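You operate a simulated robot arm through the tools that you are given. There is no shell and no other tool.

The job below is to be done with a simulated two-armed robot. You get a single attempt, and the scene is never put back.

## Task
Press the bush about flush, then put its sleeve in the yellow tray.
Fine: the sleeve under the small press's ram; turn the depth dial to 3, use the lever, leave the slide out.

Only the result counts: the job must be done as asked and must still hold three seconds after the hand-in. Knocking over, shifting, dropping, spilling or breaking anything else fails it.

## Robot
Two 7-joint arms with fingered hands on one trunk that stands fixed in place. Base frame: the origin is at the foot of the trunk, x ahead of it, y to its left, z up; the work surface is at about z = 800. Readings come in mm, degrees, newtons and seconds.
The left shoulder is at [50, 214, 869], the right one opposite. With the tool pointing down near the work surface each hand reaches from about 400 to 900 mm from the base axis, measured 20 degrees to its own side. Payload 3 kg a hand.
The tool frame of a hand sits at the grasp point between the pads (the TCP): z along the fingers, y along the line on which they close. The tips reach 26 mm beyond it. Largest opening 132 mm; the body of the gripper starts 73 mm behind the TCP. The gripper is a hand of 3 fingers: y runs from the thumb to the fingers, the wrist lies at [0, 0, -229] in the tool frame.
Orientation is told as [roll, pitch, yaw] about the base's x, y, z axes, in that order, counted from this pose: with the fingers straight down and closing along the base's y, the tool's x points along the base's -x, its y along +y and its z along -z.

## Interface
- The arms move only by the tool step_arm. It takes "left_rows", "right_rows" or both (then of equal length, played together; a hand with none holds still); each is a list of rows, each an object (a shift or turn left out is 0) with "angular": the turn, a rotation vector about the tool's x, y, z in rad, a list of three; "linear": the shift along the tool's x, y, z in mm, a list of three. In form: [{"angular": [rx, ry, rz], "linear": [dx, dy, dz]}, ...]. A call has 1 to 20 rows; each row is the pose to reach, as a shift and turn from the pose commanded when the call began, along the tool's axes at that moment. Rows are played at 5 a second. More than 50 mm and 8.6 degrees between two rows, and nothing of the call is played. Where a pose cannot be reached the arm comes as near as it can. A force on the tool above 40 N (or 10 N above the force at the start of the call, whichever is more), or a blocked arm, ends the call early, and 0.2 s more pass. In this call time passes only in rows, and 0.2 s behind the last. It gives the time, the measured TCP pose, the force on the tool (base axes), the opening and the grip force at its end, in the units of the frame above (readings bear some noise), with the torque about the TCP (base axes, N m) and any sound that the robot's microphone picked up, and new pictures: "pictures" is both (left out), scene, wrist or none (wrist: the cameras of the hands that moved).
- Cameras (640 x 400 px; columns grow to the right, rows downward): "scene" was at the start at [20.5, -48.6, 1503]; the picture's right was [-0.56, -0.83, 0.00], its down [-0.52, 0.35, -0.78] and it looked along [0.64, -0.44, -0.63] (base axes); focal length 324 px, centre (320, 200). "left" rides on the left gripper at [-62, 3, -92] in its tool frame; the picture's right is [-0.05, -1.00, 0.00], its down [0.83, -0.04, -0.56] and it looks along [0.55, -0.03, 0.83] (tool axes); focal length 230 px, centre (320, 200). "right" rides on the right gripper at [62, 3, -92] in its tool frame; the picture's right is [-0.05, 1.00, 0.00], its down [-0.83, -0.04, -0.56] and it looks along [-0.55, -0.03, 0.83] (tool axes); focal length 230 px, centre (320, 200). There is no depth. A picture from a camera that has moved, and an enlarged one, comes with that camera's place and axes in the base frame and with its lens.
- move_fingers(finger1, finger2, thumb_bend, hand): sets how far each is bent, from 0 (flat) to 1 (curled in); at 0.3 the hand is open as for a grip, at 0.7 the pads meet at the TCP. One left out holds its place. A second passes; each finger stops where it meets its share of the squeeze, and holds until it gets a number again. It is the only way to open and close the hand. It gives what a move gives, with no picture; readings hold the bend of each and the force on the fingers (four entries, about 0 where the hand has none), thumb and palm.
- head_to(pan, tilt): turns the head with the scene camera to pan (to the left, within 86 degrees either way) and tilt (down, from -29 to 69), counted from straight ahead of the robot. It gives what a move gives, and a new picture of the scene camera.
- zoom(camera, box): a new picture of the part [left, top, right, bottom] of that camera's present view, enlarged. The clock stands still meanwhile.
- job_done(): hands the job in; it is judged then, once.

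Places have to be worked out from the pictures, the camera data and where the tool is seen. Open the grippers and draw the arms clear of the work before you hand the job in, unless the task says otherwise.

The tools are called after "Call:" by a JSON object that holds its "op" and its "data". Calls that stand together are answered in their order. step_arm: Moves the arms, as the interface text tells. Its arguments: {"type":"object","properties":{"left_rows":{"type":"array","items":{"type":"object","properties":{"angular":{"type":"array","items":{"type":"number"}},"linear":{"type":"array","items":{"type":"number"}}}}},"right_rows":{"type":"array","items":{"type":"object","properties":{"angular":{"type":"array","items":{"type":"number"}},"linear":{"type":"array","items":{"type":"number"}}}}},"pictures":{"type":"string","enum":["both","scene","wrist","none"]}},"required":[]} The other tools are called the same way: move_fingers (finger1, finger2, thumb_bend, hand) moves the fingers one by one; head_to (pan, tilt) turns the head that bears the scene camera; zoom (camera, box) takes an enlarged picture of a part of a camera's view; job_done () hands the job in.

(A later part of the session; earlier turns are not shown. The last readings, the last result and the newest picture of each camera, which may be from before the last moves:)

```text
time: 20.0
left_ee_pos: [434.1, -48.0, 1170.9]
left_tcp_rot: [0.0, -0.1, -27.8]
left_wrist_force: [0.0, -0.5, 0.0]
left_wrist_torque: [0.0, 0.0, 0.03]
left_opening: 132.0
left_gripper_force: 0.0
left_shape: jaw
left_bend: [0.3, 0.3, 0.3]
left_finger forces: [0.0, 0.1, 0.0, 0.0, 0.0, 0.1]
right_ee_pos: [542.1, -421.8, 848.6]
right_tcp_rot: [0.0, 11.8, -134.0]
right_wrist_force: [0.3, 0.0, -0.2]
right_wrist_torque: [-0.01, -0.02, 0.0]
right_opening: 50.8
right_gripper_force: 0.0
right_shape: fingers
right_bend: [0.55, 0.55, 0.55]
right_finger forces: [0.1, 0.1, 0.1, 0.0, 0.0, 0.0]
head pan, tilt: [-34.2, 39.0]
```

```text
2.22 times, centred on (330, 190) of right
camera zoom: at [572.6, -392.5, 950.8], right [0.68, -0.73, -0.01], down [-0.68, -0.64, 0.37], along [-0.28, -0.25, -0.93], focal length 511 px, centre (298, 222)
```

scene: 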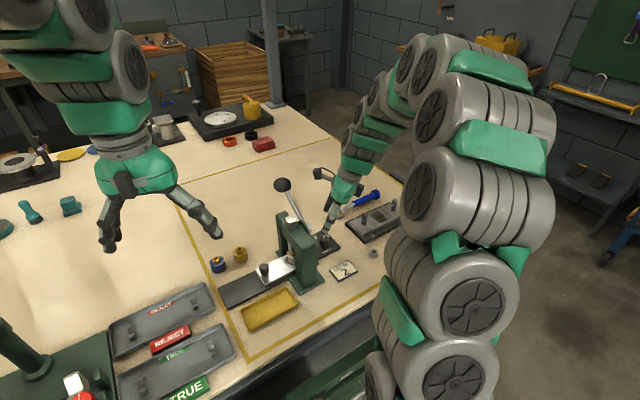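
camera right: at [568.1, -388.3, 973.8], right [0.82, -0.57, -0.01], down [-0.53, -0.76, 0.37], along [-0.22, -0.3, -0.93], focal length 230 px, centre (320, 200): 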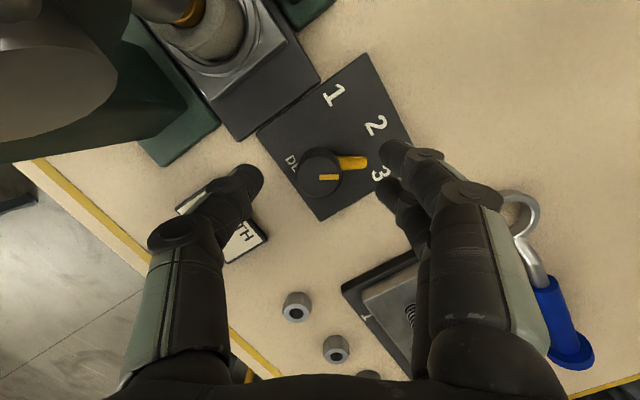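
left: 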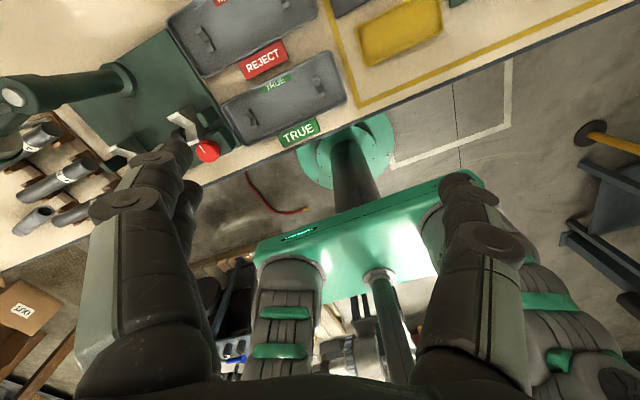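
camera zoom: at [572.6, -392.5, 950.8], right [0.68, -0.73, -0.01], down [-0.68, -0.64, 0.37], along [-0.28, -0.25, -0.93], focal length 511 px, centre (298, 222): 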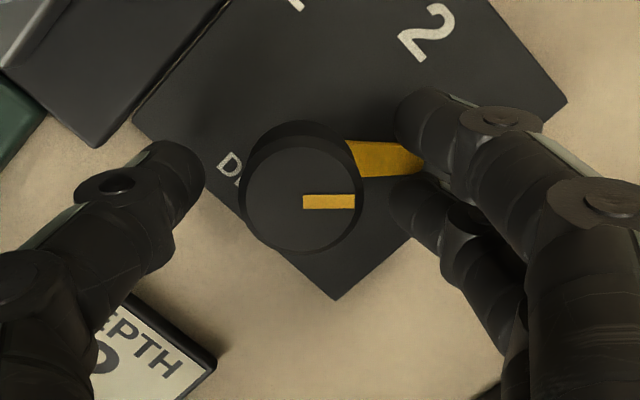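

After release the pointer stayed at about -46°, right on "3". I lift off vertically and check the dial from above.

Call:
{"op": "step_arm", "data": {"right_rows": [{"linear": [3.1, 0, -14.7]}, {"linear": [6.2, 0, -29.3]}, {"linear": [10.4, 0, -48.9]}, {"linear": [16.6, 0, -78.3]}, {"linear": [16.6, 0, -110]}], "pictures": "both"}}

Call:
{"op": "zoom", "data": {"camera": "right", "box": [240, 80, 420, 260]}}

```text
time: 21.2
left_ee_pos: [434.6, -48.2, 1171.2]
left_tcp_rot: [-0.1, 0.0, -27.9]
left_wrist_force: [0.4, -0.6, 0.4]
left_wrist_torque: [0.01, -0.01, 0.01]
left_opening: 132.3
left_gripper_force: 0.1
left_shape: jaw
left_bend: [0.3, 0.3, 0.3]
left_finger forces: [0.1, 0.0, 0.0, 0.0, 0.0, 0.1]
right_ee_pos: [536.5, -426.8, 956.9]
right_tcp_rot: [-0.1, 11.9, -134.0]
right_wrist_force: [0.6, 0.4, -0.6]
right_wrist_torque: [0.02, 0.0, -0.03]
right_opening: 50.8
right_gripper_force: 0.0
right_shape: fingers
right_bend: [0.55, 0.55, 0.55]
right_finger forces: [0.1, 0.1, 0.0, 0.1, 0.0, 0.1]
head pan, tilt: [-34.2, 39.0]
camera right: at [567.2, -398.1, 1060.4], right [0.68, -0.73, -0.01], down [-0.67, -0.64, 0.37], along [-0.28, -0.25, -0.93], focal length 230 px, centre (320, 200)
```

scene: 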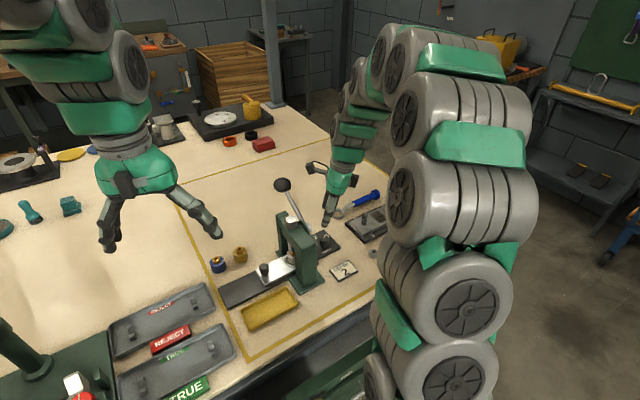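
right: 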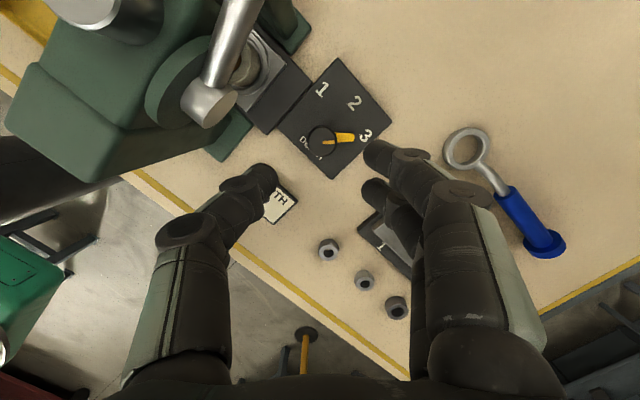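

```text
2.22 times, centred on (330, 170) of right
camera zoom: at [567.2, -398.1, 1060.4], right [0.68, -0.73, -0.01], down [-0.67, -0.64, 0.37], along [-0.28, -0.25, -0.93], focal length 511 px, centre (298, 267)
```

zoom: 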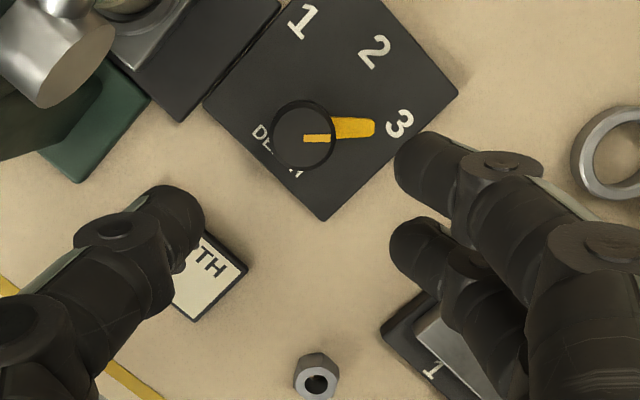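

The dial reads "3" at about -47°. Next is the lever, so I rise clear and level the hand before going over the ball.

Call:
{"op": "step_arm", "data": {"right_rows": [{"angular": [0, -0.052, 0], "linear": [7.7, 0, -36.7]}, {"angular": [0, -0.104, 0], "linear": [15.4, 0, -73.4]}, {"angular": [0, -0.156, 0], "linear": [23.2, 0, -110.1]}, {"angular": [0, -0.208, 0], "linear": [33, 0, -157]}], "pictures": "none"}}

Call:
{"op": "move_fingers", "data": {"hand": "right", "finger1": 0.75, "finger2": 0.75, "thumb_bend": 0.75}}

```text
time: 22.2
left_ee_pos: [433.6, -48.8, 1169.9]
left_tcp_rot: [-0.1, 0.0, -27.7]
left_wrist_force: [-1.2, 0.8, -0.4]
left_wrist_torque: [0.03, -0.05, 0.0]
left_opening: 131.5
left_gripper_force: 0.0
left_shape: jaw
left_bend: [0.3, 0.3, 0.3]
left_finger forces: [0.0, 0.0, 0.0, 0.1, 0.1, 0.1]
right_ee_pos: [537.1, -429.2, 1122.6]
right_tcp_rot: [-0.1, 0.1, -134.0]
right_wrist_force: [0.6, -0.9, 0.1]
right_wrist_torque: [0.0, 0.01, 0.0]
right_opening: 50.8
right_gripper_force: 0.1
right_shape: fingers
right_bend: [0.55, 0.55, 0.55]
right_finger forces: [0.0, 0.1, 0.0, 0.0, 0.0, 0.0]
head pan, tilt: [-34.2, 39.0]
```

```text
time: 23.2
left_ee_pos: [433.6, -49.2, 1170.2]
left_tcp_rot: [0.0, -0.1, -27.7]
left_wrist_force: [1.1, -0.2, -0.3]
left_wrist_torque: [0.02, 0.0, -0.01]
left_opening: 131.7
left_gripper_force: 0.1
left_shape: jaw
left_bend: [0.3, 0.3, 0.3]
left_finger forces: [0.0, 0.1, 0.2, 0.1, 0.0, 0.0]
right_ee_pos: [537.7, -428.7, 1121.7]
right_tcp_rot: [0.1, 0.0, -134.0]
right_wrist_force: [-0.9, 0.4, 0.5]
right_wrist_torque: [-0.02, -0.02, 0.02]
right_opening: 0.0
right_gripper_force: 0.1
right_shape: fingers
right_bend: [0.74, 0.74, 0.73]
right_finger forces: [0.1, 0.0, 0.0, 0.0, 0.0, 0.0]
head pan, tilt: [-34.2, 39.0]
```

The fingers are closed at z≈1122. I move over the lever ball with the hand's long side turned toward the y axis.

Call:
{"op": "step_arm", "data": {"right_rows": [{"angular": [0, 0, 0.135], "linear": [33, 6.4, 0]}, {"angular": [0, 0, 0.27], "linear": [66, 12.8, 0]}, {"angular": [0, 0, 0.405], "linear": [99, 19.2, 0]}, {"angular": [0, 0, 0.541], "linear": [131.9, 25.6, 0]}], "pictures": "both"}}

Call:
{"op": "zoom", "data": {"camera": "scene", "box": [240, 100, 400, 300]}}

```text
time: 24.2
left_ee_pos: [432.8, -47.9, 1171.1]
left_tcp_rot: [0.0, 0.0, -27.7]
left_wrist_force: [0.2, -0.8, 0.2]
left_wrist_torque: [-0.03, -0.01, -0.01]
left_opening: 131.7
left_gripper_force: 0.0
left_shape: jaw
left_bend: [0.3, 0.3, 0.3]
left_finger forces: [0.0, 0.0, 0.0, 0.0, 0.1, 0.0]
right_ee_pos: [649.3, -349.1, 1120.9]
right_tcp_rot: [-0.2, 0.1, -165.1]
right_wrist_force: [-0.3, 0.1, -0.2]
right_wrist_torque: [0.02, -0.02, 0.0]
right_opening: 0.0
right_gripper_force: 0.0
right_shape: fingers
right_bend: [0.74, 0.74, 0.73]
right_finger forces: [0.0, 0.0, 0.0, 0.0, 0.0, 0.1]
head pan, tilt: [-34.2, 39.0]
camera right: at [708.8, -336.4, 1213.4], right [0.21, -0.98, 0.0], down [-0.81, -0.17, 0.55], along [-0.54, -0.11, -0.83], focal length 230 px, centre (320, 200)
```

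scene: 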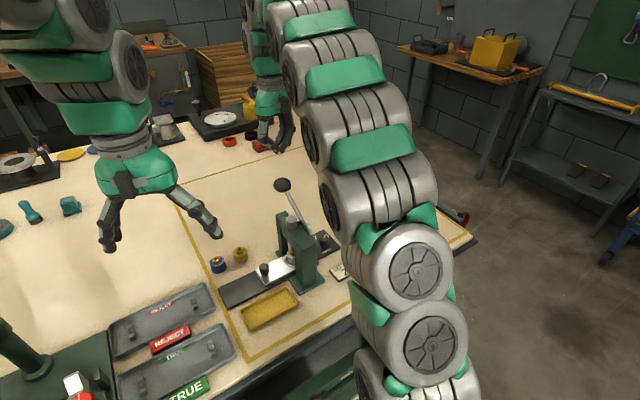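
right: 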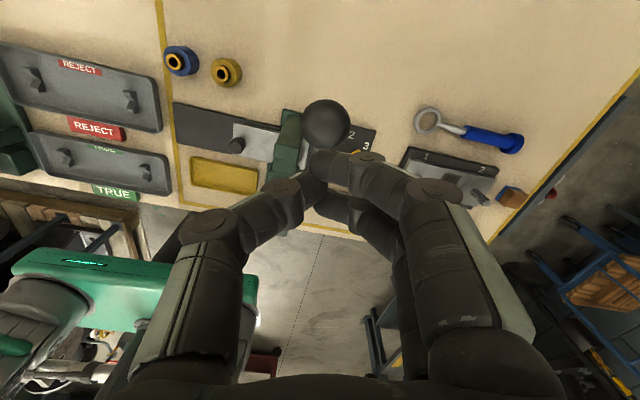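

```text
2.00 times, centred on (320, 200) of scene
camera zoom: at [20.5, -48.6, 1503.1], right [-0.56, -0.83, 0.0], down [-0.52, 0.35, -0.78], along [0.64, -0.44, -0.63], focal length 647 px, centre (320, 200)
```

zoom: 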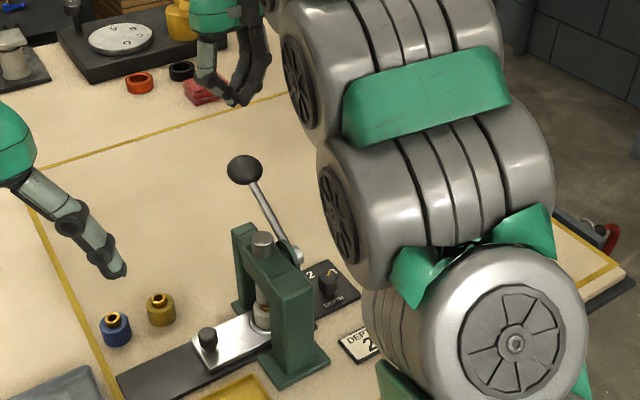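

Combining three rays, the ball centre is near (650,-353,993) with radius about 22. I lower the closed fingertips to about 10 mm above it.

Call:
{"op": "step_arm", "data": {"right_rows": [{"linear": [-0.3, 1.3, 25]}, {"linear": [-0.7, 2.6, 48]}, {"linear": [-1, 3.9, 69]}], "pictures": "both"}}

Call:
{"op": "zoom", "data": {"camera": "right", "box": [220, 80, 440, 240]}}

Call:
{"op": "zoom", "data": {"camera": "scene", "box": [230, 110, 350, 230]}}

```text
time: 25.0
left_ee_pos: [433.2, -47.1, 1170.5]
left_tcp_rot: [0.0, -0.1, -27.8]
left_wrist_force: [0.0, -0.4, -0.8]
left_wrist_torque: [-0.01, -0.02, 0.0]
left_opening: 132.0
left_gripper_force: 0.0
left_shape: jaw
left_bend: [0.3, 0.3, 0.3]
left_finger forces: [0.0, 0.1, 0.0, 0.0, 0.0, 0.1]
right_ee_pos: [647.9, -353.0, 1050.9]
right_tcp_rot: [0.0, 0.0, -165.0]
right_wrist_force: [-0.8, 0.6, -0.1]
right_wrist_torque: [0.01, 0.02, 0.02]
right_opening: 0.1
right_gripper_force: 0.1
right_shape: fingers
right_bend: [0.74, 0.74, 0.73]
right_finger forces: [0.0, 0.0, 0.1, 0.0, 0.0, 0.0]
head pan, tilt: [-34.2, 39.0]
camera right: at [707.5, -338.8, 1143.3], right [0.21, -0.98, 0.0], down [-0.81, -0.17, 0.56], along [-0.54, -0.12, -0.83], focal length 230 px, centre (320, 200)
```

scene: 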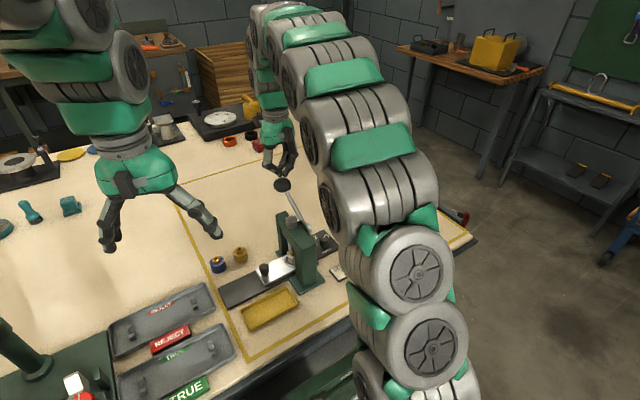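
right: 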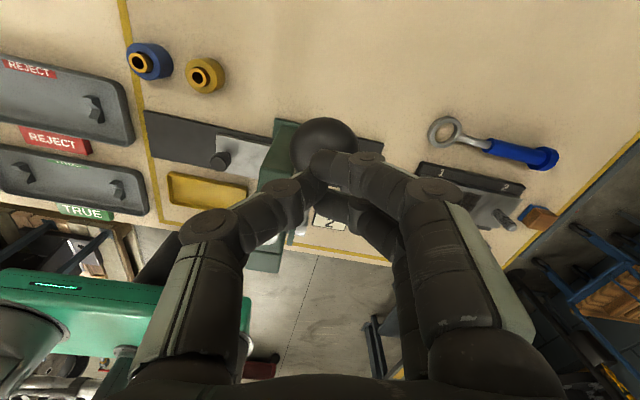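

```text
2.50 times, centred on (330, 160) of right
camera zoom: at [707.5, -338.8, 1143.3], right [0.21, -0.98, 0.0], down [-0.81, -0.17, 0.56], along [-0.54, -0.12, -0.83], focal length 575 px, centre (295, 300)
```

zoom: 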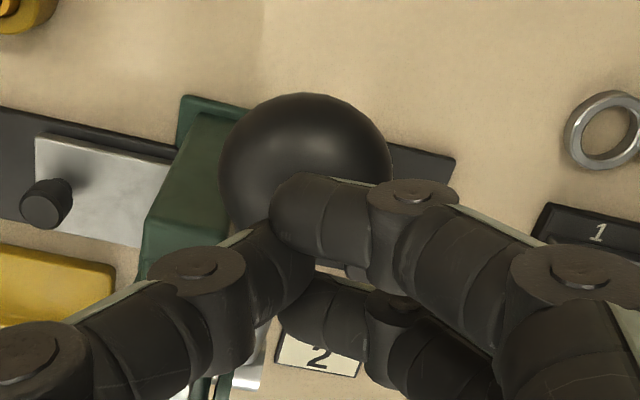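

```text
3.33 times, centred on (290, 170) of scene
camera zoom: at [20.5, -48.6, 1503.0], right [-0.56, -0.83, 0.0], down [-0.52, 0.35, -0.78], along [0.64, -0.44, -0.63], focal length 1079 px, centre (420, 300)
```

zoom: 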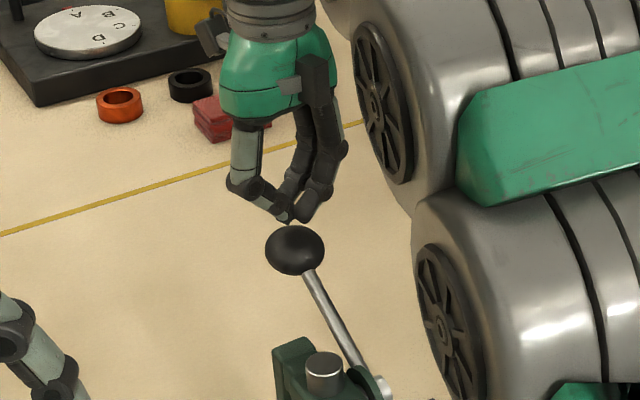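

The ball refines to about (654,-354,992), so I shift 7 mm forward. I then press down along the ball's arc in small steps while watching the force.

Call:
{"op": "step_arm", "data": {"right_rows": [{"linear": [6.5, 2.8, 6]}, {"linear": [8, 3.2, 14]}, {"linear": [10, 3.7, 24]}, {"linear": [12, 4.2, 34]}], "pictures": "both"}}

Call:
{"op": "zoom", "data": {"camera": "scene", "box": [230, 140, 350, 300]}}

```text
time: 26.0
left_ee_pos: [433.1, -47.7, 1169.7]
left_tcp_rot: [0.0, 0.1, -27.8]
left_wrist_force: [-0.1, 1.0, 0.5]
left_wrist_torque: [0.01, 0.03, -0.02]
left_opening: 132.0
left_gripper_force: 0.1
left_shape: jaw
left_bend: [0.3, 0.3, 0.3]
left_finger forces: [0.0, 0.1, 0.0, 0.1, 0.0, 0.0]
right_ee_pos: [660.3, -354.1, 1017.3]
right_tcp_rot: [0.0, 0.0, -165.0]
right_wrist_force: [-1.0, 0.1, 2.1]
right_wrist_torque: [0.02, -0.01, -0.02]
right_opening: 0.0
right_gripper_force: 0.0
right_shape: fingers
right_bend: [0.74, 0.74, 0.74]
right_finger forces: [0.1, 0.1, 0.0, 0.0, 0.1, 0.0]
head pan, tilt: [-34.2, 39.0]
camera right: at [721.3, -340.1, 1109.7], right [0.21, -0.98, 0.0], down [-0.81, -0.17, 0.55], along [-0.54, -0.12, -0.83], focal length 230 px, centre (320, 200)
```

scene: 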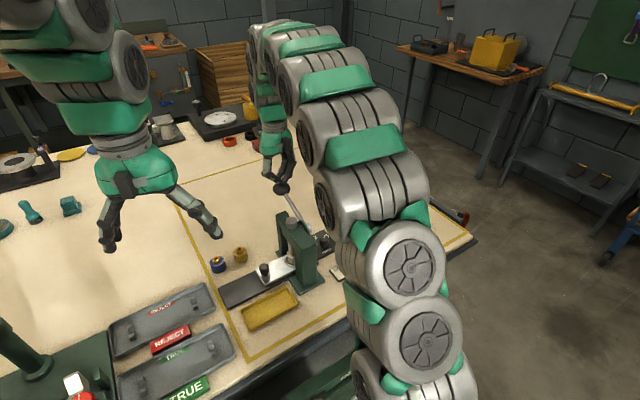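
right: 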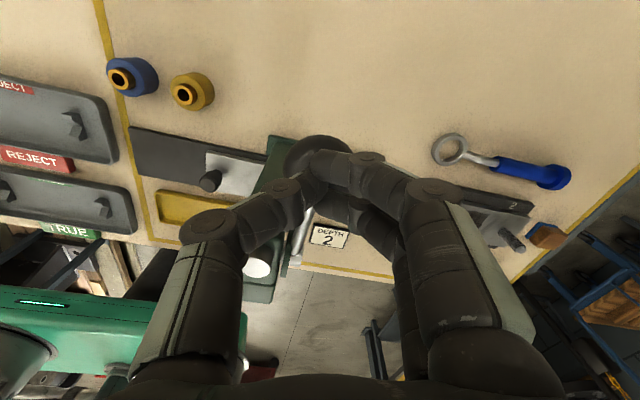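

```text
2.50 times, centred on (290, 220) of scene
camera zoom: at [20.5, -48.6, 1503.1], right [-0.56, -0.83, 0.0], down [-0.52, 0.35, -0.78], along [0.64, -0.44, -0.63], focal length 809 px, centre (395, 150)
```

zoom: 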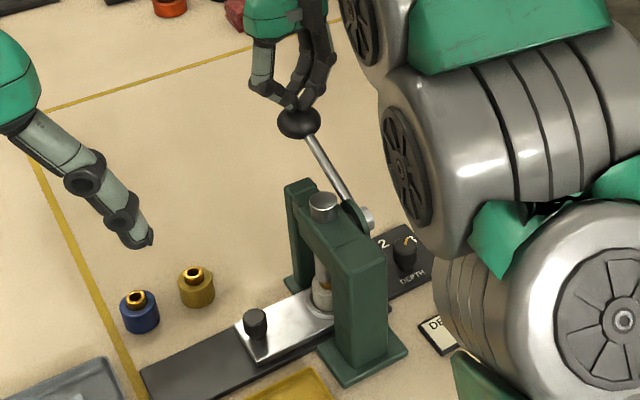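

The lever gives way with only about 2 N and the ram is starting down. I keep following the arc downward.

Call:
{"op": "step_arm", "data": {"right_rows": [{"linear": [1.5, 0.4, 8]}, {"linear": [2.5, 0.7, 16]}, {"linear": [3.3, 0.8, 24]}, {"linear": [3.5, 0.9, 32]}, {"linear": [3.3, 0.9, 40]}], "pictures": "both"}}

Call:
{"op": "zoom", "data": {"camera": "scene", "box": [230, 140, 350, 300]}}

```text
time: 27.2
left_ee_pos: [434.2, -48.4, 1170.4]
left_tcp_rot: [-0.1, 0.0, -27.9]
left_wrist_force: [-1.0, 0.2, 0.4]
left_wrist_torque: [-0.02, 0.05, 0.04]
left_opening: 132.1
left_gripper_force: 0.1
left_shape: jaw
left_bend: [0.3, 0.3, 0.3]
left_finger forces: [0.0, 0.1, 0.0, 0.0, 0.0, 0.1]
right_ee_pos: [662.0, -353.9, 976.3]
right_tcp_rot: [0.0, 0.0, -165.0]
right_wrist_force: [1.7, -0.4, 3.5]
right_wrist_torque: [0.03, 0.0, 0.01]
right_opening: 0.0
right_gripper_force: 4.3
right_shape: fingers
right_bend: [0.74, 0.74, 0.74]
right_finger forces: [0.0, 0.0, 0.1, 0.1, 9.8, 0.0]
head pan, tilt: [-34.2, 39.0]
camera right: at [723.2, -340.7, 1069.0], right [0.21, -0.98, 0.0], down [-0.81, -0.17, 0.56], along [-0.54, -0.12, -0.83], focal length 230 px, centre (320, 200)
```

scene: 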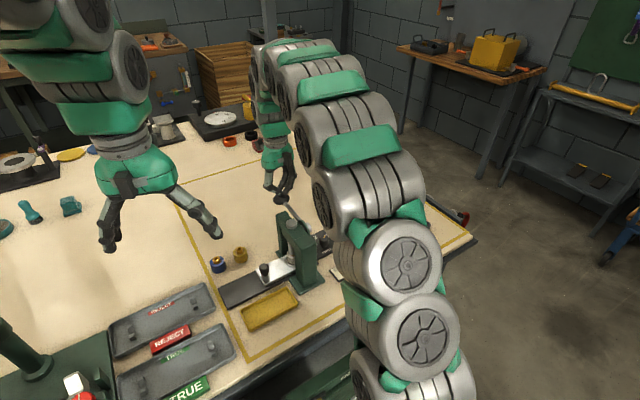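
right: 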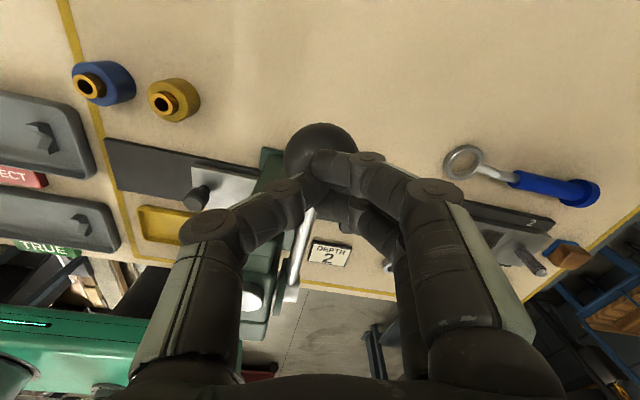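

```text
2.50 times, centred on (290, 220) of scene
camera zoom: at [20.5, -48.6, 1503.0], right [-0.56, -0.83, 0.0], down [-0.52, 0.35, -0.78], along [0.64, -0.44, -0.63], focal length 809 px, centre (395, 150)
```

zoom: 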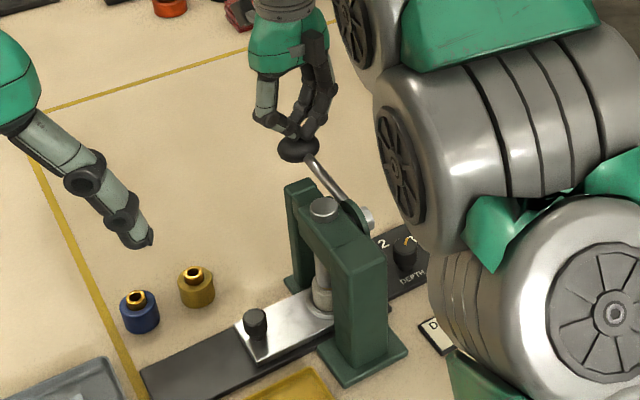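

The ram cap has sunk level with the frame's top and the ball is near (672,-354,931). I shift slightly forward to stay over the ball and press on down.

Call:
{"op": "step_arm", "data": {"right_rows": [{"linear": [3.9, 1.0, 7]}, {"linear": [4.8, 1.3, 15]}, {"linear": [4.5, 1.2, 22]}, {"linear": [3.9, 1.0, 29]}], "pictures": "both"}}

Call:
{"op": "zoom", "data": {"camera": "scene", "box": [230, 140, 350, 300]}}

```text
time: 28.2
left_ee_pos: [433.8, -48.2, 1171.3]
left_tcp_rot: [0.0, 0.1, -27.8]
left_wrist_force: [0.0, 0.4, 0.4]
left_wrist_torque: [-0.02, -0.02, 0.01]
left_opening: 131.7
left_gripper_force: 0.1
left_shape: jaw
left_bend: [0.3, 0.3, 0.3]
left_finger forces: [0.1, 0.1, 0.0, 0.1, 0.0, 0.1]
right_ee_pos: [668.0, -354.0, 949.9]
right_tcp_rot: [0.3, 0.3, -165.0]
right_wrist_force: [-0.4, 0.9, 35.8]
right_wrist_torque: [0.01, 0.32, 0.0]
right_opening: 0.2
right_gripper_force: 23.0
right_shape: fingers
right_bend: [0.74, 0.76, 0.76]
right_finger forces: [0.0, 17.2, 0.0, 0.0, 29.8, 0.0]
head pan, tilt: [-34.2, 39.0]
camera right: at [728.0, -340.8, 1042.3], right [0.21, -0.98, 0.0], down [-0.82, -0.17, 0.55], along [-0.54, -0.12, -0.83], focal length 230 px, centre (320, 200)
```

scene: 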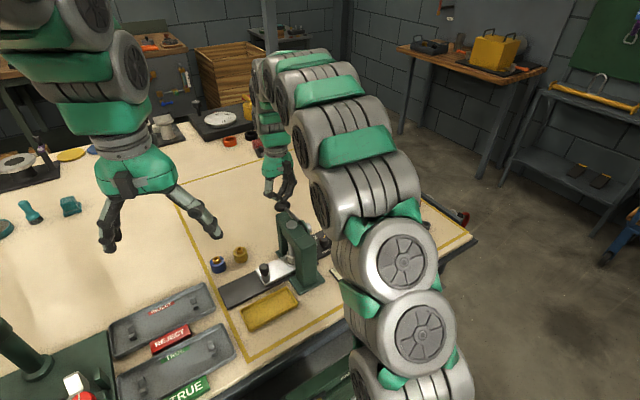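
right: 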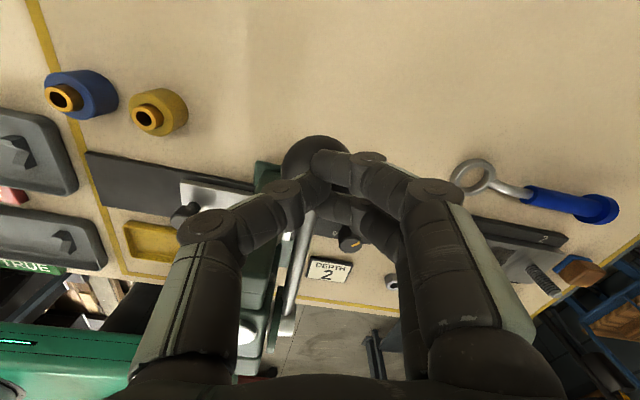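

```text
2.50 times, centred on (290, 220) of scene
camera zoom: at [20.0, -48.3, 1503.1], right [-0.56, -0.83, 0.0], down [-0.52, 0.35, -0.78], along [0.64, -0.44, -0.63], focal length 809 px, centre (395, 150)
```

zoom: 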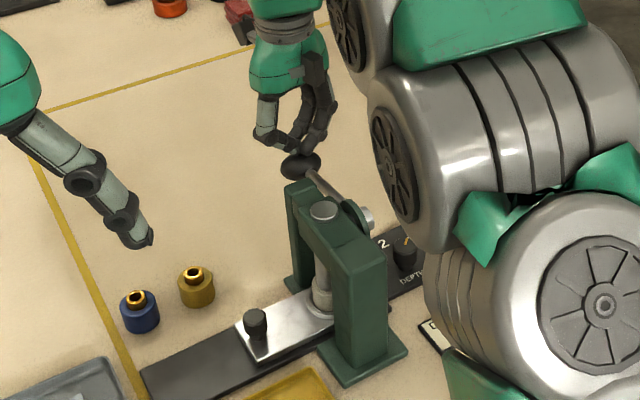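

The force rose to 36 N, so the ram is now either pressing the bush or at its stop. I push a few millimetres more in small steps to see whether it still moves.

Call:
{"op": "step_arm", "data": {"right_rows": [{"linear": [-0.3, 0, 2]}, {"linear": [-0.6, -0.1, 4]}, {"linear": [-1, -0.2, 6]}], "pictures": "scene"}}

Call:
{"op": "zoom", "data": {"camera": "scene", "box": [260, 190, 340, 290]}}

```text
time: 28.6
left_ee_pos: [433.5, -48.1, 1171.1]
left_tcp_rot: [0.0, 0.0, -27.7]
left_wrist_force: [0.2, 0.4, 0.4]
left_wrist_torque: [0.03, 0.0, -0.02]
left_opening: 132.1
left_gripper_force: 0.1
left_shape: jaw
left_bend: [0.3, 0.3, 0.3]
left_finger forces: [0.1, 0.0, 0.0, 0.1, 0.0, 0.0]
right_ee_pos: [670.0, -354.9, 949.6]
right_tcp_rot: [0.2, 0.6, -165.0]
right_wrist_force: [1.2, 0.5, 19.6]
right_wrist_torque: [0.03, 0.15, -0.05]
right_opening: 0.2
right_gripper_force: 17.1
right_shape: fingers
right_bend: [0.74, 0.75, 0.76]
right_finger forces: [0.0, 13.0, 0.0, 0.0, 20.8, 0.0]
head pan, tilt: [-34.2, 39.0]
stopped in row 1 (right hand): the force on the tool passed its limit at 48 N (the readings are from after the stop); the commanded pose is now the measured one
```

scene: 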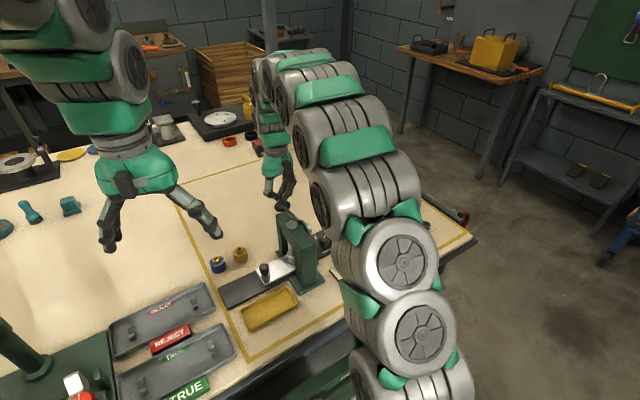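

```text
4.00 times, centred on (300, 240) of scene
camera zoom: at [20.2, -48.5, 1503.1], right [-0.56, -0.83, 0.0], down [-0.52, 0.35, -0.78], along [0.64, -0.44, -0.63], focal length 1294 px, centre (400, 40)
```

zoom: 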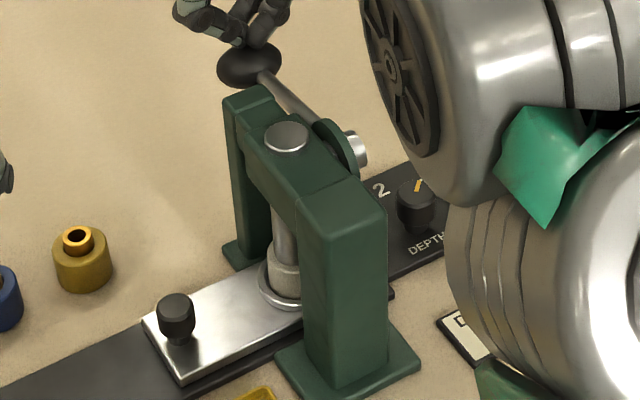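

The last push stopped hard at 48 N with no more travel, which looks like the dial's stop. I zoom in on the sleeve to see whether the bush is flush.

Call:
{"op": "zoom", "data": {"camera": "scene", "box": [285, 235, 315, 275]}}

Call:
{"op": "zoom", "data": {"camera": "right", "box": [220, 130, 400, 370]}}

```text
10.00 times, centred on (300, 255) of scene
camera zoom: at [20.2, -48.5, 1503.1], right [-0.56, -0.83, 0.0], down [-0.52, 0.35, -0.78], along [0.64, -0.44, -0.63], focal length 3236 px, centre (520, -350)
```

zoom: 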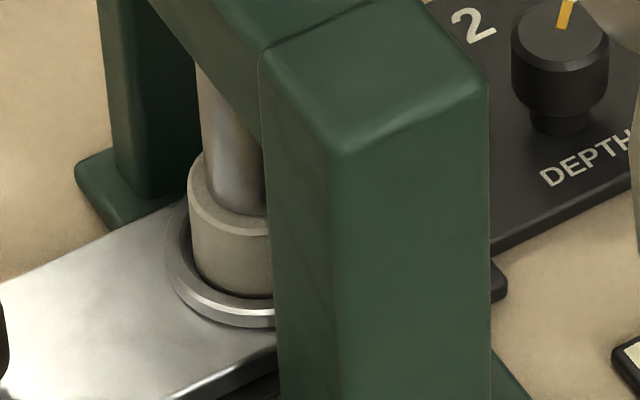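

```text
1.67 times, centred on (310, 250) of right
camera zoom: at [728.7, -341.0, 1043.2], right [0.21, -0.98, 0.0], down [-0.82, -0.17, 0.55], along [-0.53, -0.12, -0.84], focal length 384 px, centre (337, 117)
```

zoom: 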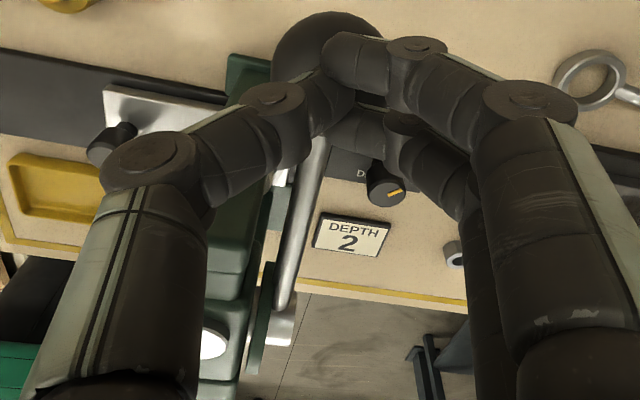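

No gold shows above the sleeve rim now, so the bush looks flush at the stop. I raise the hand slowly and see whether the lever comes back by itself.

Call:
{"op": "step_arm", "data": {"right_rows": [{"linear": [0, 0, -10]}, {"linear": [0, 0, -20]}, {"linear": [0, 0, -30]}, {"linear": [0, 0, -45]}, {"linear": [0, 0, -60]}], "pictures": "both"}}

Call:
{"op": "zoom", "data": {"camera": "scene", "box": [240, 160, 340, 290]}}

```text
time: 29.8
left_ee_pos: [433.6, -48.4, 1170.7]
left_tcp_rot: [0.0, 0.0, -27.8]
left_wrist_force: [-0.2, -0.1, -0.7]
left_wrist_torque: [-0.03, 0.02, -0.01]
left_opening: 131.8
left_gripper_force: 0.1
left_shape: jaw
left_bend: [0.3, 0.3, 0.3]
left_finger forces: [0.0, 0.1, 0.0, 0.1, 0.0, 0.1]
right_ee_pos: [668.0, -354.8, 1007.3]
right_tcp_rot: [0.1, 0.4, -165.0]
right_wrist_force: [-0.6, 0.6, 1.6]
right_wrist_torque: [0.01, -0.02, 0.02]
right_opening: 0.0
right_gripper_force: 0.0
right_shape: fingers
right_bend: [0.74, 0.74, 0.74]
right_finger forces: [0.0, 0.1, 0.1, 0.0, 0.1, 0.1]
head pan, tilt: [-34.2, 39.0]
camera right: at [728.6, -340.9, 1100.4], right [0.21, -0.98, 0.0], down [-0.82, -0.17, 0.55], along [-0.54, -0.12, -0.83], focal length 230 px, centre (320, 200)
```

scene: 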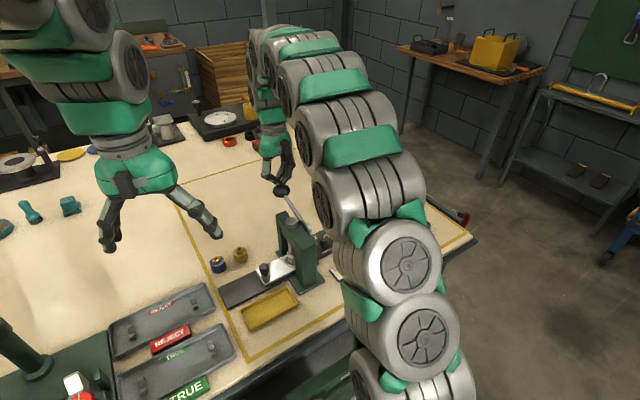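
right: 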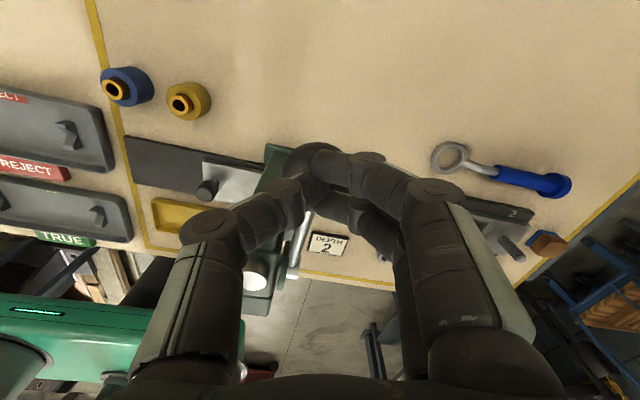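

```text
3.08 times, centred on (290, 225) of scene
camera zoom: at [20.5, -48.6, 1503.0], right [-0.56, -0.83, 0.0], down [-0.52, 0.35, -0.78], along [0.64, -0.44, -0.63], focal length 996 px, centre (412, 123)
```

zoom: 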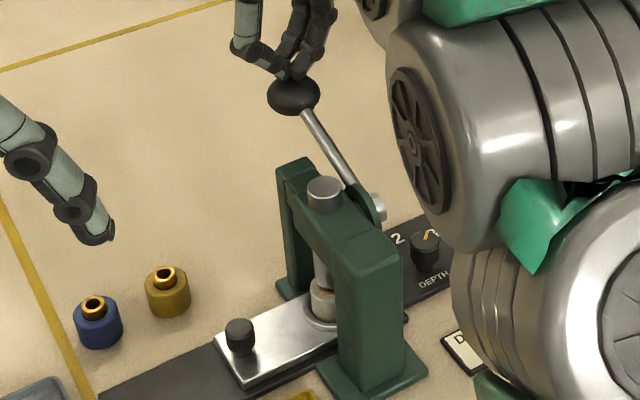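

The lever is sprung and follows the hand up. I rise on to z≈1100 so it returns fully, and look at the bush.

Call:
{"op": "step_arm", "data": {"right_rows": [{"linear": [0, 0, -12]}, {"linear": [0, 0, -24]}, {"linear": [0, 0, -36]}, {"linear": [0, 0, -60]}, {"linear": [0, 0, -95]}], "pictures": "both"}}

Call:
{"op": "zoom", "data": {"camera": "scene", "box": [285, 230, 315, 275]}}

Call:
{"op": "zoom", "data": {"camera": "scene", "box": [240, 160, 340, 290]}}

```text
time: 31.0
left_ee_pos: [432.7, -47.5, 1170.4]
left_tcp_rot: [0.0, 0.0, -27.7]
left_wrist_force: [0.0, 0.4, 0.4]
left_wrist_torque: [0.0, -0.03, 0.01]
left_opening: 132.0
left_gripper_force: 0.0
left_shape: jaw
left_bend: [0.3, 0.3, 0.3]
left_finger forces: [0.1, 0.1, 0.0, 0.0, 0.0, 0.0]
right_ee_pos: [666.3, -352.5, 1102.0]
right_tcp_rot: [0.1, 0.4, -165.0]
right_wrist_force: [-0.6, 0.1, -0.5]
right_wrist_torque: [-0.02, -0.03, 0.02]
right_opening: 0.0
right_gripper_force: 0.2
right_shape: fingers
right_bend: [0.74, 0.74, 0.74]
right_finger forces: [0.0, 0.0, 0.1, 0.1, 0.0, 0.0]
head pan, tilt: [-34.2, 39.0]
camera right: at [725.4, -338.9, 1195.9], right [0.21, -0.98, 0.0], down [-0.82, -0.17, 0.55], along [-0.54, -0.12, -0.84], focal length 230 px, centre (320, 200)
```

scene: 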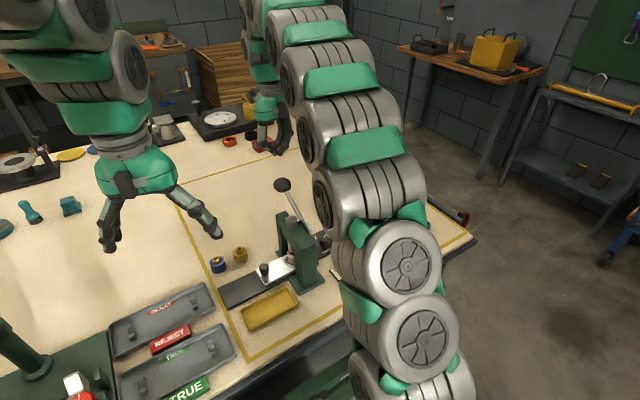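
right: 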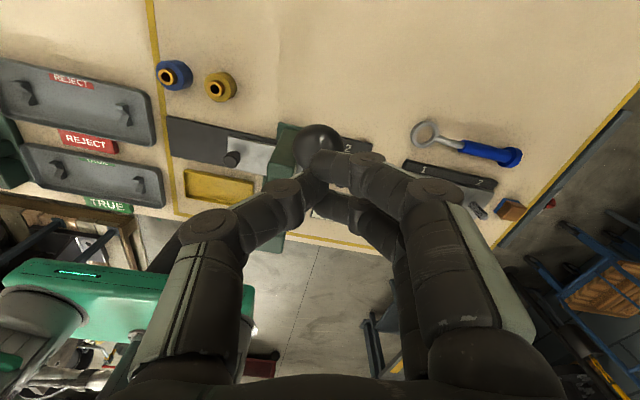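

```text
8.89 times, centred on (300, 252) of scene
camera zoom: at [20.5, -48.6, 1503.0], right [-0.56, -0.83, 0.0], down [-0.52, 0.35, -0.78], along [0.64, -0.44, -0.63], focal length 2877 px, centre (498, -267)
```

zoom: 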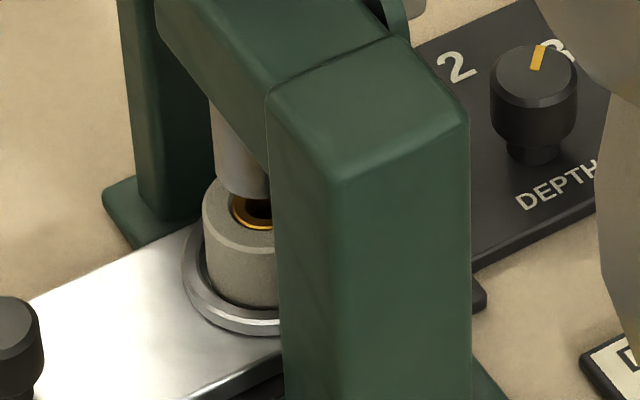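

```text
3.08 times, centred on (290, 225) of scene
camera zoom: at [20.5, -48.6, 1503.0], right [-0.56, -0.83, 0.0], down [-0.52, 0.35, -0.78], along [0.64, -0.44, -0.63], focal length 996 px, centre (412, 123)
```

zoom: 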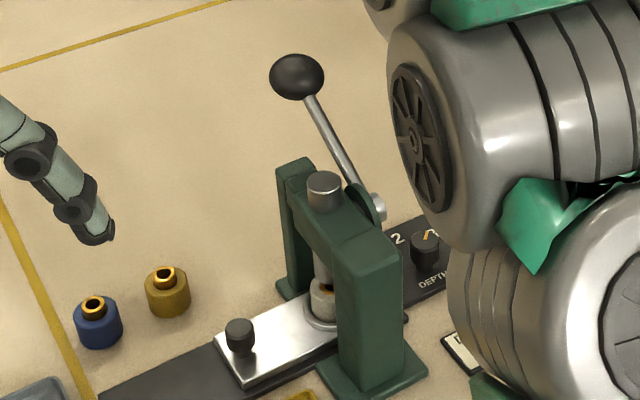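

The bush now sits level with the sleeve rim and the lever is back up. Next I move over the slide knob near (546,-230), turning the hand so it closes along x and the camera faces away from the press.

Call:
{"op": "step_arm", "data": {"right_rows": [{"angular": [0, 0, -0.131], "linear": [-8.4, -14.9, 0]}, {"angular": [0, 0, -0.262], "linear": [-16.9, -29.8, 0]}, {"angular": [0, 0, -0.393], "linear": [-25.3, -44.7, 0]}, {"angular": [0, 0, -0.524], "linear": [-33.7, -59.6, 0]}, {"angular": [0, 0, -0.655], "linear": [-42.2, -74.5, 0]}, {"angular": [0, 0, -0.786], "linear": [-50.6, -89.3, 0]}, {"angular": [0, 0, -0.917], "linear": [-59, -104.2, 0]}, {"angular": [0, 0, -1.048], "linear": [-67.4, -119.1, 0]}, {"angular": [0, 0, -1.179], "linear": [-75.9, -134, 0]}, {"angular": [0, 0, -1.309], "linear": [-84.3, -148.9, 0]}], "pictures": "both"}}

Call:
{"op": "move_fingers", "data": {"hand": "right", "finger1": 0.5, "finger2": 0.5, "thumb_bend": 0.5}}

Call:
{"op": "zoom", "data": {"camera": "right", "box": [220, 40, 420, 240]}}

```text
time: 33.2
left_ee_pos: [433.7, -47.0, 1170.6]
left_tcp_rot: [0.0, 0.0, -27.8]
left_wrist_force: [-0.2, 0.7, 0.2]
left_wrist_torque: [0.0, -0.03, 0.01]
left_opening: 131.8
left_gripper_force: 0.0
left_shape: jaw
left_bend: [0.3, 0.3, 0.3]
left_finger forces: [0.1, 0.0, 0.1, 0.0, 0.1, 0.0]
right_ee_pos: [546.9, -232.7, 1103.5]
right_tcp_rot: [0.5, -0.1, -89.9]
right_wrist_force: [-0.8, 1.1, -0.8]
right_wrist_torque: [0.02, 0.01, -0.01]
right_opening: 0.0
right_gripper_force: 0.1
right_shape: fingers
right_bend: [0.74, 0.74, 0.74]
right_finger forces: [0.0, 0.0, 0.0, 0.1, 0.0, 0.1]
head pan, tilt: [-34.2, 39.0]
camera right: at [550.2, -170.6, 1196.0], right [1.0, -0.05, 0.01], down [-0.05, -0.83, 0.56], along [-0.02, -0.56, -0.83], focal length 230 px, centre (320, 200)
```

scene: 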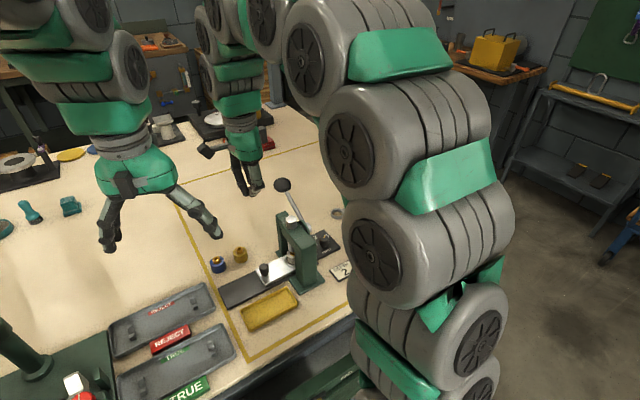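
right: 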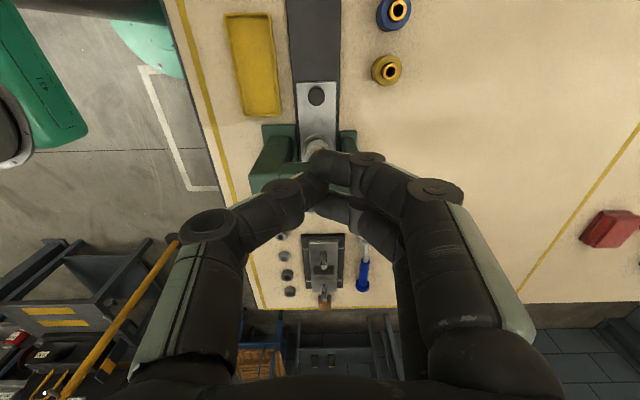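

```text
time: 34.2
left_ee_pos: [434.1, -48.7, 1170.4]
left_tcp_rot: [0.0, 0.0, -27.8]
left_wrist_force: [0.9, 0.9, 0.1]
left_wrist_torque: [0.02, 0.0, 0.02]
left_opening: 131.9
left_gripper_force: 0.0
left_shape: jaw
left_bend: [0.3, 0.3, 0.3]
left_finger forces: [0.0, 0.0, 0.1, 0.0, 0.0, 0.0]
right_ee_pos: [547.9, -232.2, 1102.2]
right_tcp_rot: [0.4, -0.1, -90.0]
right_wrist_force: [0.0, 0.1, -0.5]
right_wrist_torque: [-0.03, 0.02, 0.0]
right_opening: 67.2
right_gripper_force: 0.0
right_shape: fingers
right_bend: [0.5, 0.5, 0.5]
right_finger forces: [0.0, 0.0, 0.0, 0.1, 0.1, 0.1]
head pan, tilt: [-34.2, 39.0]
```

```text
2.00 times, centred on (320, 140) of right
camera zoom: at [550.3, -170.6, 1195.7], right [1.0, -0.05, 0.01], down [-0.05, -0.83, 0.56], along [-0.02, -0.56, -0.83], focal length 460 px, centre (320, 320)
```

zoom: 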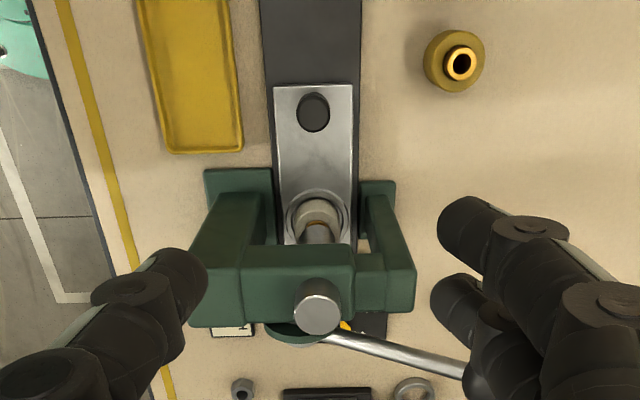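

From straight above, the slide knob is at (547,-230) with its top near z=848. I descend over it with the fingers half open, stopping just above to check.

Call:
{"op": "step_arm", "data": {"right_rows": [{"linear": [0.3, -0.2, 40]}, {"linear": [0.6, -0.4, 80]}, {"linear": [0.9, -0.6, 120]}, {"linear": [1.2, -0.8, 160]}, {"linear": [1.5, -0.9, 195]}, {"linear": [1.7, -0.9, 222]}], "pictures": "both"}}

Call:
{"op": "zoom", "data": {"camera": "right", "box": [220, 60, 420, 260]}}

```text
time: 35.6
left_ee_pos: [433.2, -48.0, 1170.2]
left_tcp_rot: [-0.1, -0.1, -27.8]
left_wrist_force: [1.0, 1.4, 0.0]
left_wrist_torque: [0.01, 0.03, 0.01]
left_opening: 131.7
left_gripper_force: 0.0
left_shape: jaw
left_bend: [0.3, 0.3, 0.3]
left_finger forces: [0.0, 0.0, 0.0, 0.0, 0.0, 0.1]
right_ee_pos: [547.9, -231.4, 877.3]
right_tcp_rot: [0.4, -0.1, -90.0]
right_wrist_force: [-0.5, 0.4, 0.2]
right_wrist_torque: [0.02, -0.02, 0.0]
right_opening: 67.5
right_gripper_force: 0.0
right_shape: fingers
right_bend: [0.5, 0.5, 0.5]
right_finger forces: [0.0, 0.1, 0.0, 0.1, 0.0, 0.1]
head pan, tilt: [-34.2, 39.0]
camera right: at [551.1, -168.2, 970.0], right [1.0, -0.05, 0.01], down [-0.05, -0.83, 0.56], along [-0.02, -0.56, -0.83], focal length 230 px, centre (320, 200)
```

scene: 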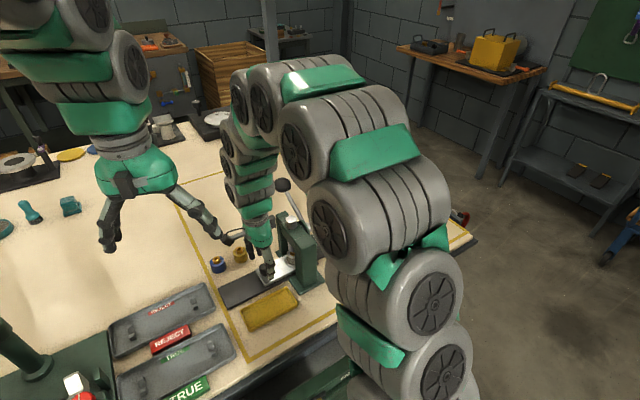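
right: 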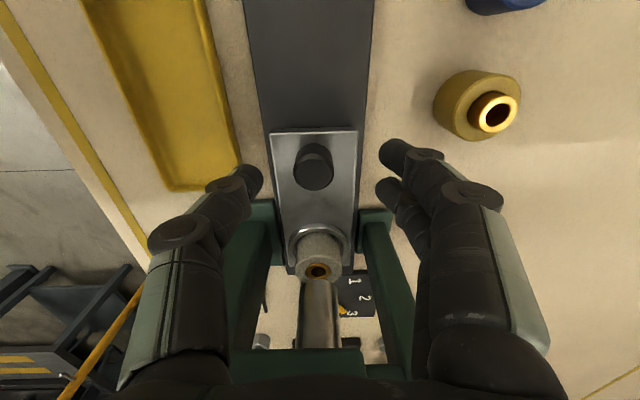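

```text
2.00 times, centred on (320, 160) of right
camera zoom: at [551.1, -168.2, 970.0], right [1.0, -0.05, 0.01], down [-0.05, -0.83, 0.56], along [-0.02, -0.56, -0.83], focal length 460 px, centre (320, 280)
```

zoom: 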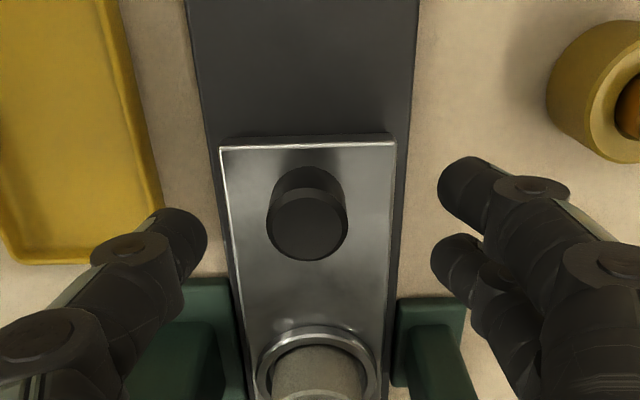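

I see the sleeve in its nest with the bush flush, and the slide knob at about (545.5,-230). I shift 2.5 mm, lower 25 mm and close on the knob.

Call:
{"op": "step_arm", "data": {"right_rows": [{"linear": [1, -2.5, 8]}, {"linear": [1.5, -2.5, 17]}, {"linear": [1.5, -2.5, 25]}], "pictures": "none"}}

Call:
{"op": "move_fingers", "data": {"hand": "right", "finger1": 0.7, "finger2": 0.7, "thumb_bend": 0.7}}

Call:
{"op": "zoom", "data": {"camera": "right", "box": [200, 40, 440, 280]}}

```text
time: 36.4
left_ee_pos: [434.5, -48.3, 1170.2]
left_tcp_rot: [0.0, 0.1, -27.9]
left_wrist_force: [0.3, 0.0, 0.7]
left_wrist_torque: [-0.03, -0.01, -0.01]
left_opening: 132.0
left_gripper_force: 0.1
left_shape: jaw
left_bend: [0.3, 0.3, 0.3]
left_finger forces: [0.0, 0.0, 0.1, 0.0, 0.0, 0.0]
right_ee_pos: [545.1, -229.0, 853.8]
right_tcp_rot: [0.3, -0.2, -90.0]
right_wrist_force: [-0.4, 0.7, -0.5]
right_wrist_torque: [-0.04, 0.0, 0.01]
right_opening: 67.5
right_gripper_force: 0.1
right_shape: fingers
right_bend: [0.5, 0.5, 0.5]
right_finger forces: [0.0, 0.1, 0.1, 0.0, 0.1, 0.1]
head pan, tilt: [-34.2, 39.0]
```

```text
time: 37.4
left_ee_pos: [433.8, -48.1, 1169.8]
left_tcp_rot: [0.0, 0.0, -27.7]
left_wrist_force: [-0.1, 0.4, -0.6]
left_wrist_torque: [-0.03, -0.02, -0.03]
left_opening: 131.8
left_gripper_force: 0.1
left_shape: jaw
left_bend: [0.3, 0.3, 0.3]
left_finger forces: [0.0, 0.0, 0.0, 0.0, 0.1, 0.1]
right_ee_pos: [545.3, -230.4, 853.3]
right_tcp_rot: [0.3, -0.2, -89.9]
right_wrist_force: [-4.3, 0.4, -5.0]
right_wrist_torque: [0.02, 0.08, 0.02]
right_opening: 19.4
right_gripper_force: 6.6
right_shape: fingers
right_bend: [0.67, 0.66, 0.66]
right_finger forces: [2.0, 2.5, 0.1, 0.1, 8.6, 0.0]
head pan, tilt: [-34.2, 39.0]
```

```text
1.67 times, centred on (320, 160) of right
camera zoom: at [548.2, -167.3, 946.1], right [1.0, -0.05, 0.01], down [-0.05, -0.83, 0.56], along [-0.02, -0.56, -0.83], focal length 384 px, centre (320, 267)
```

zoom: 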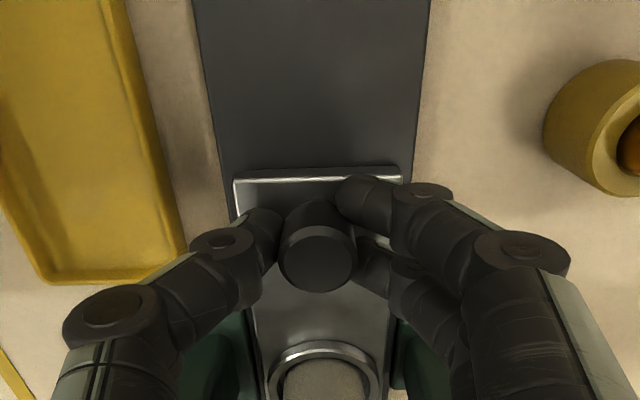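

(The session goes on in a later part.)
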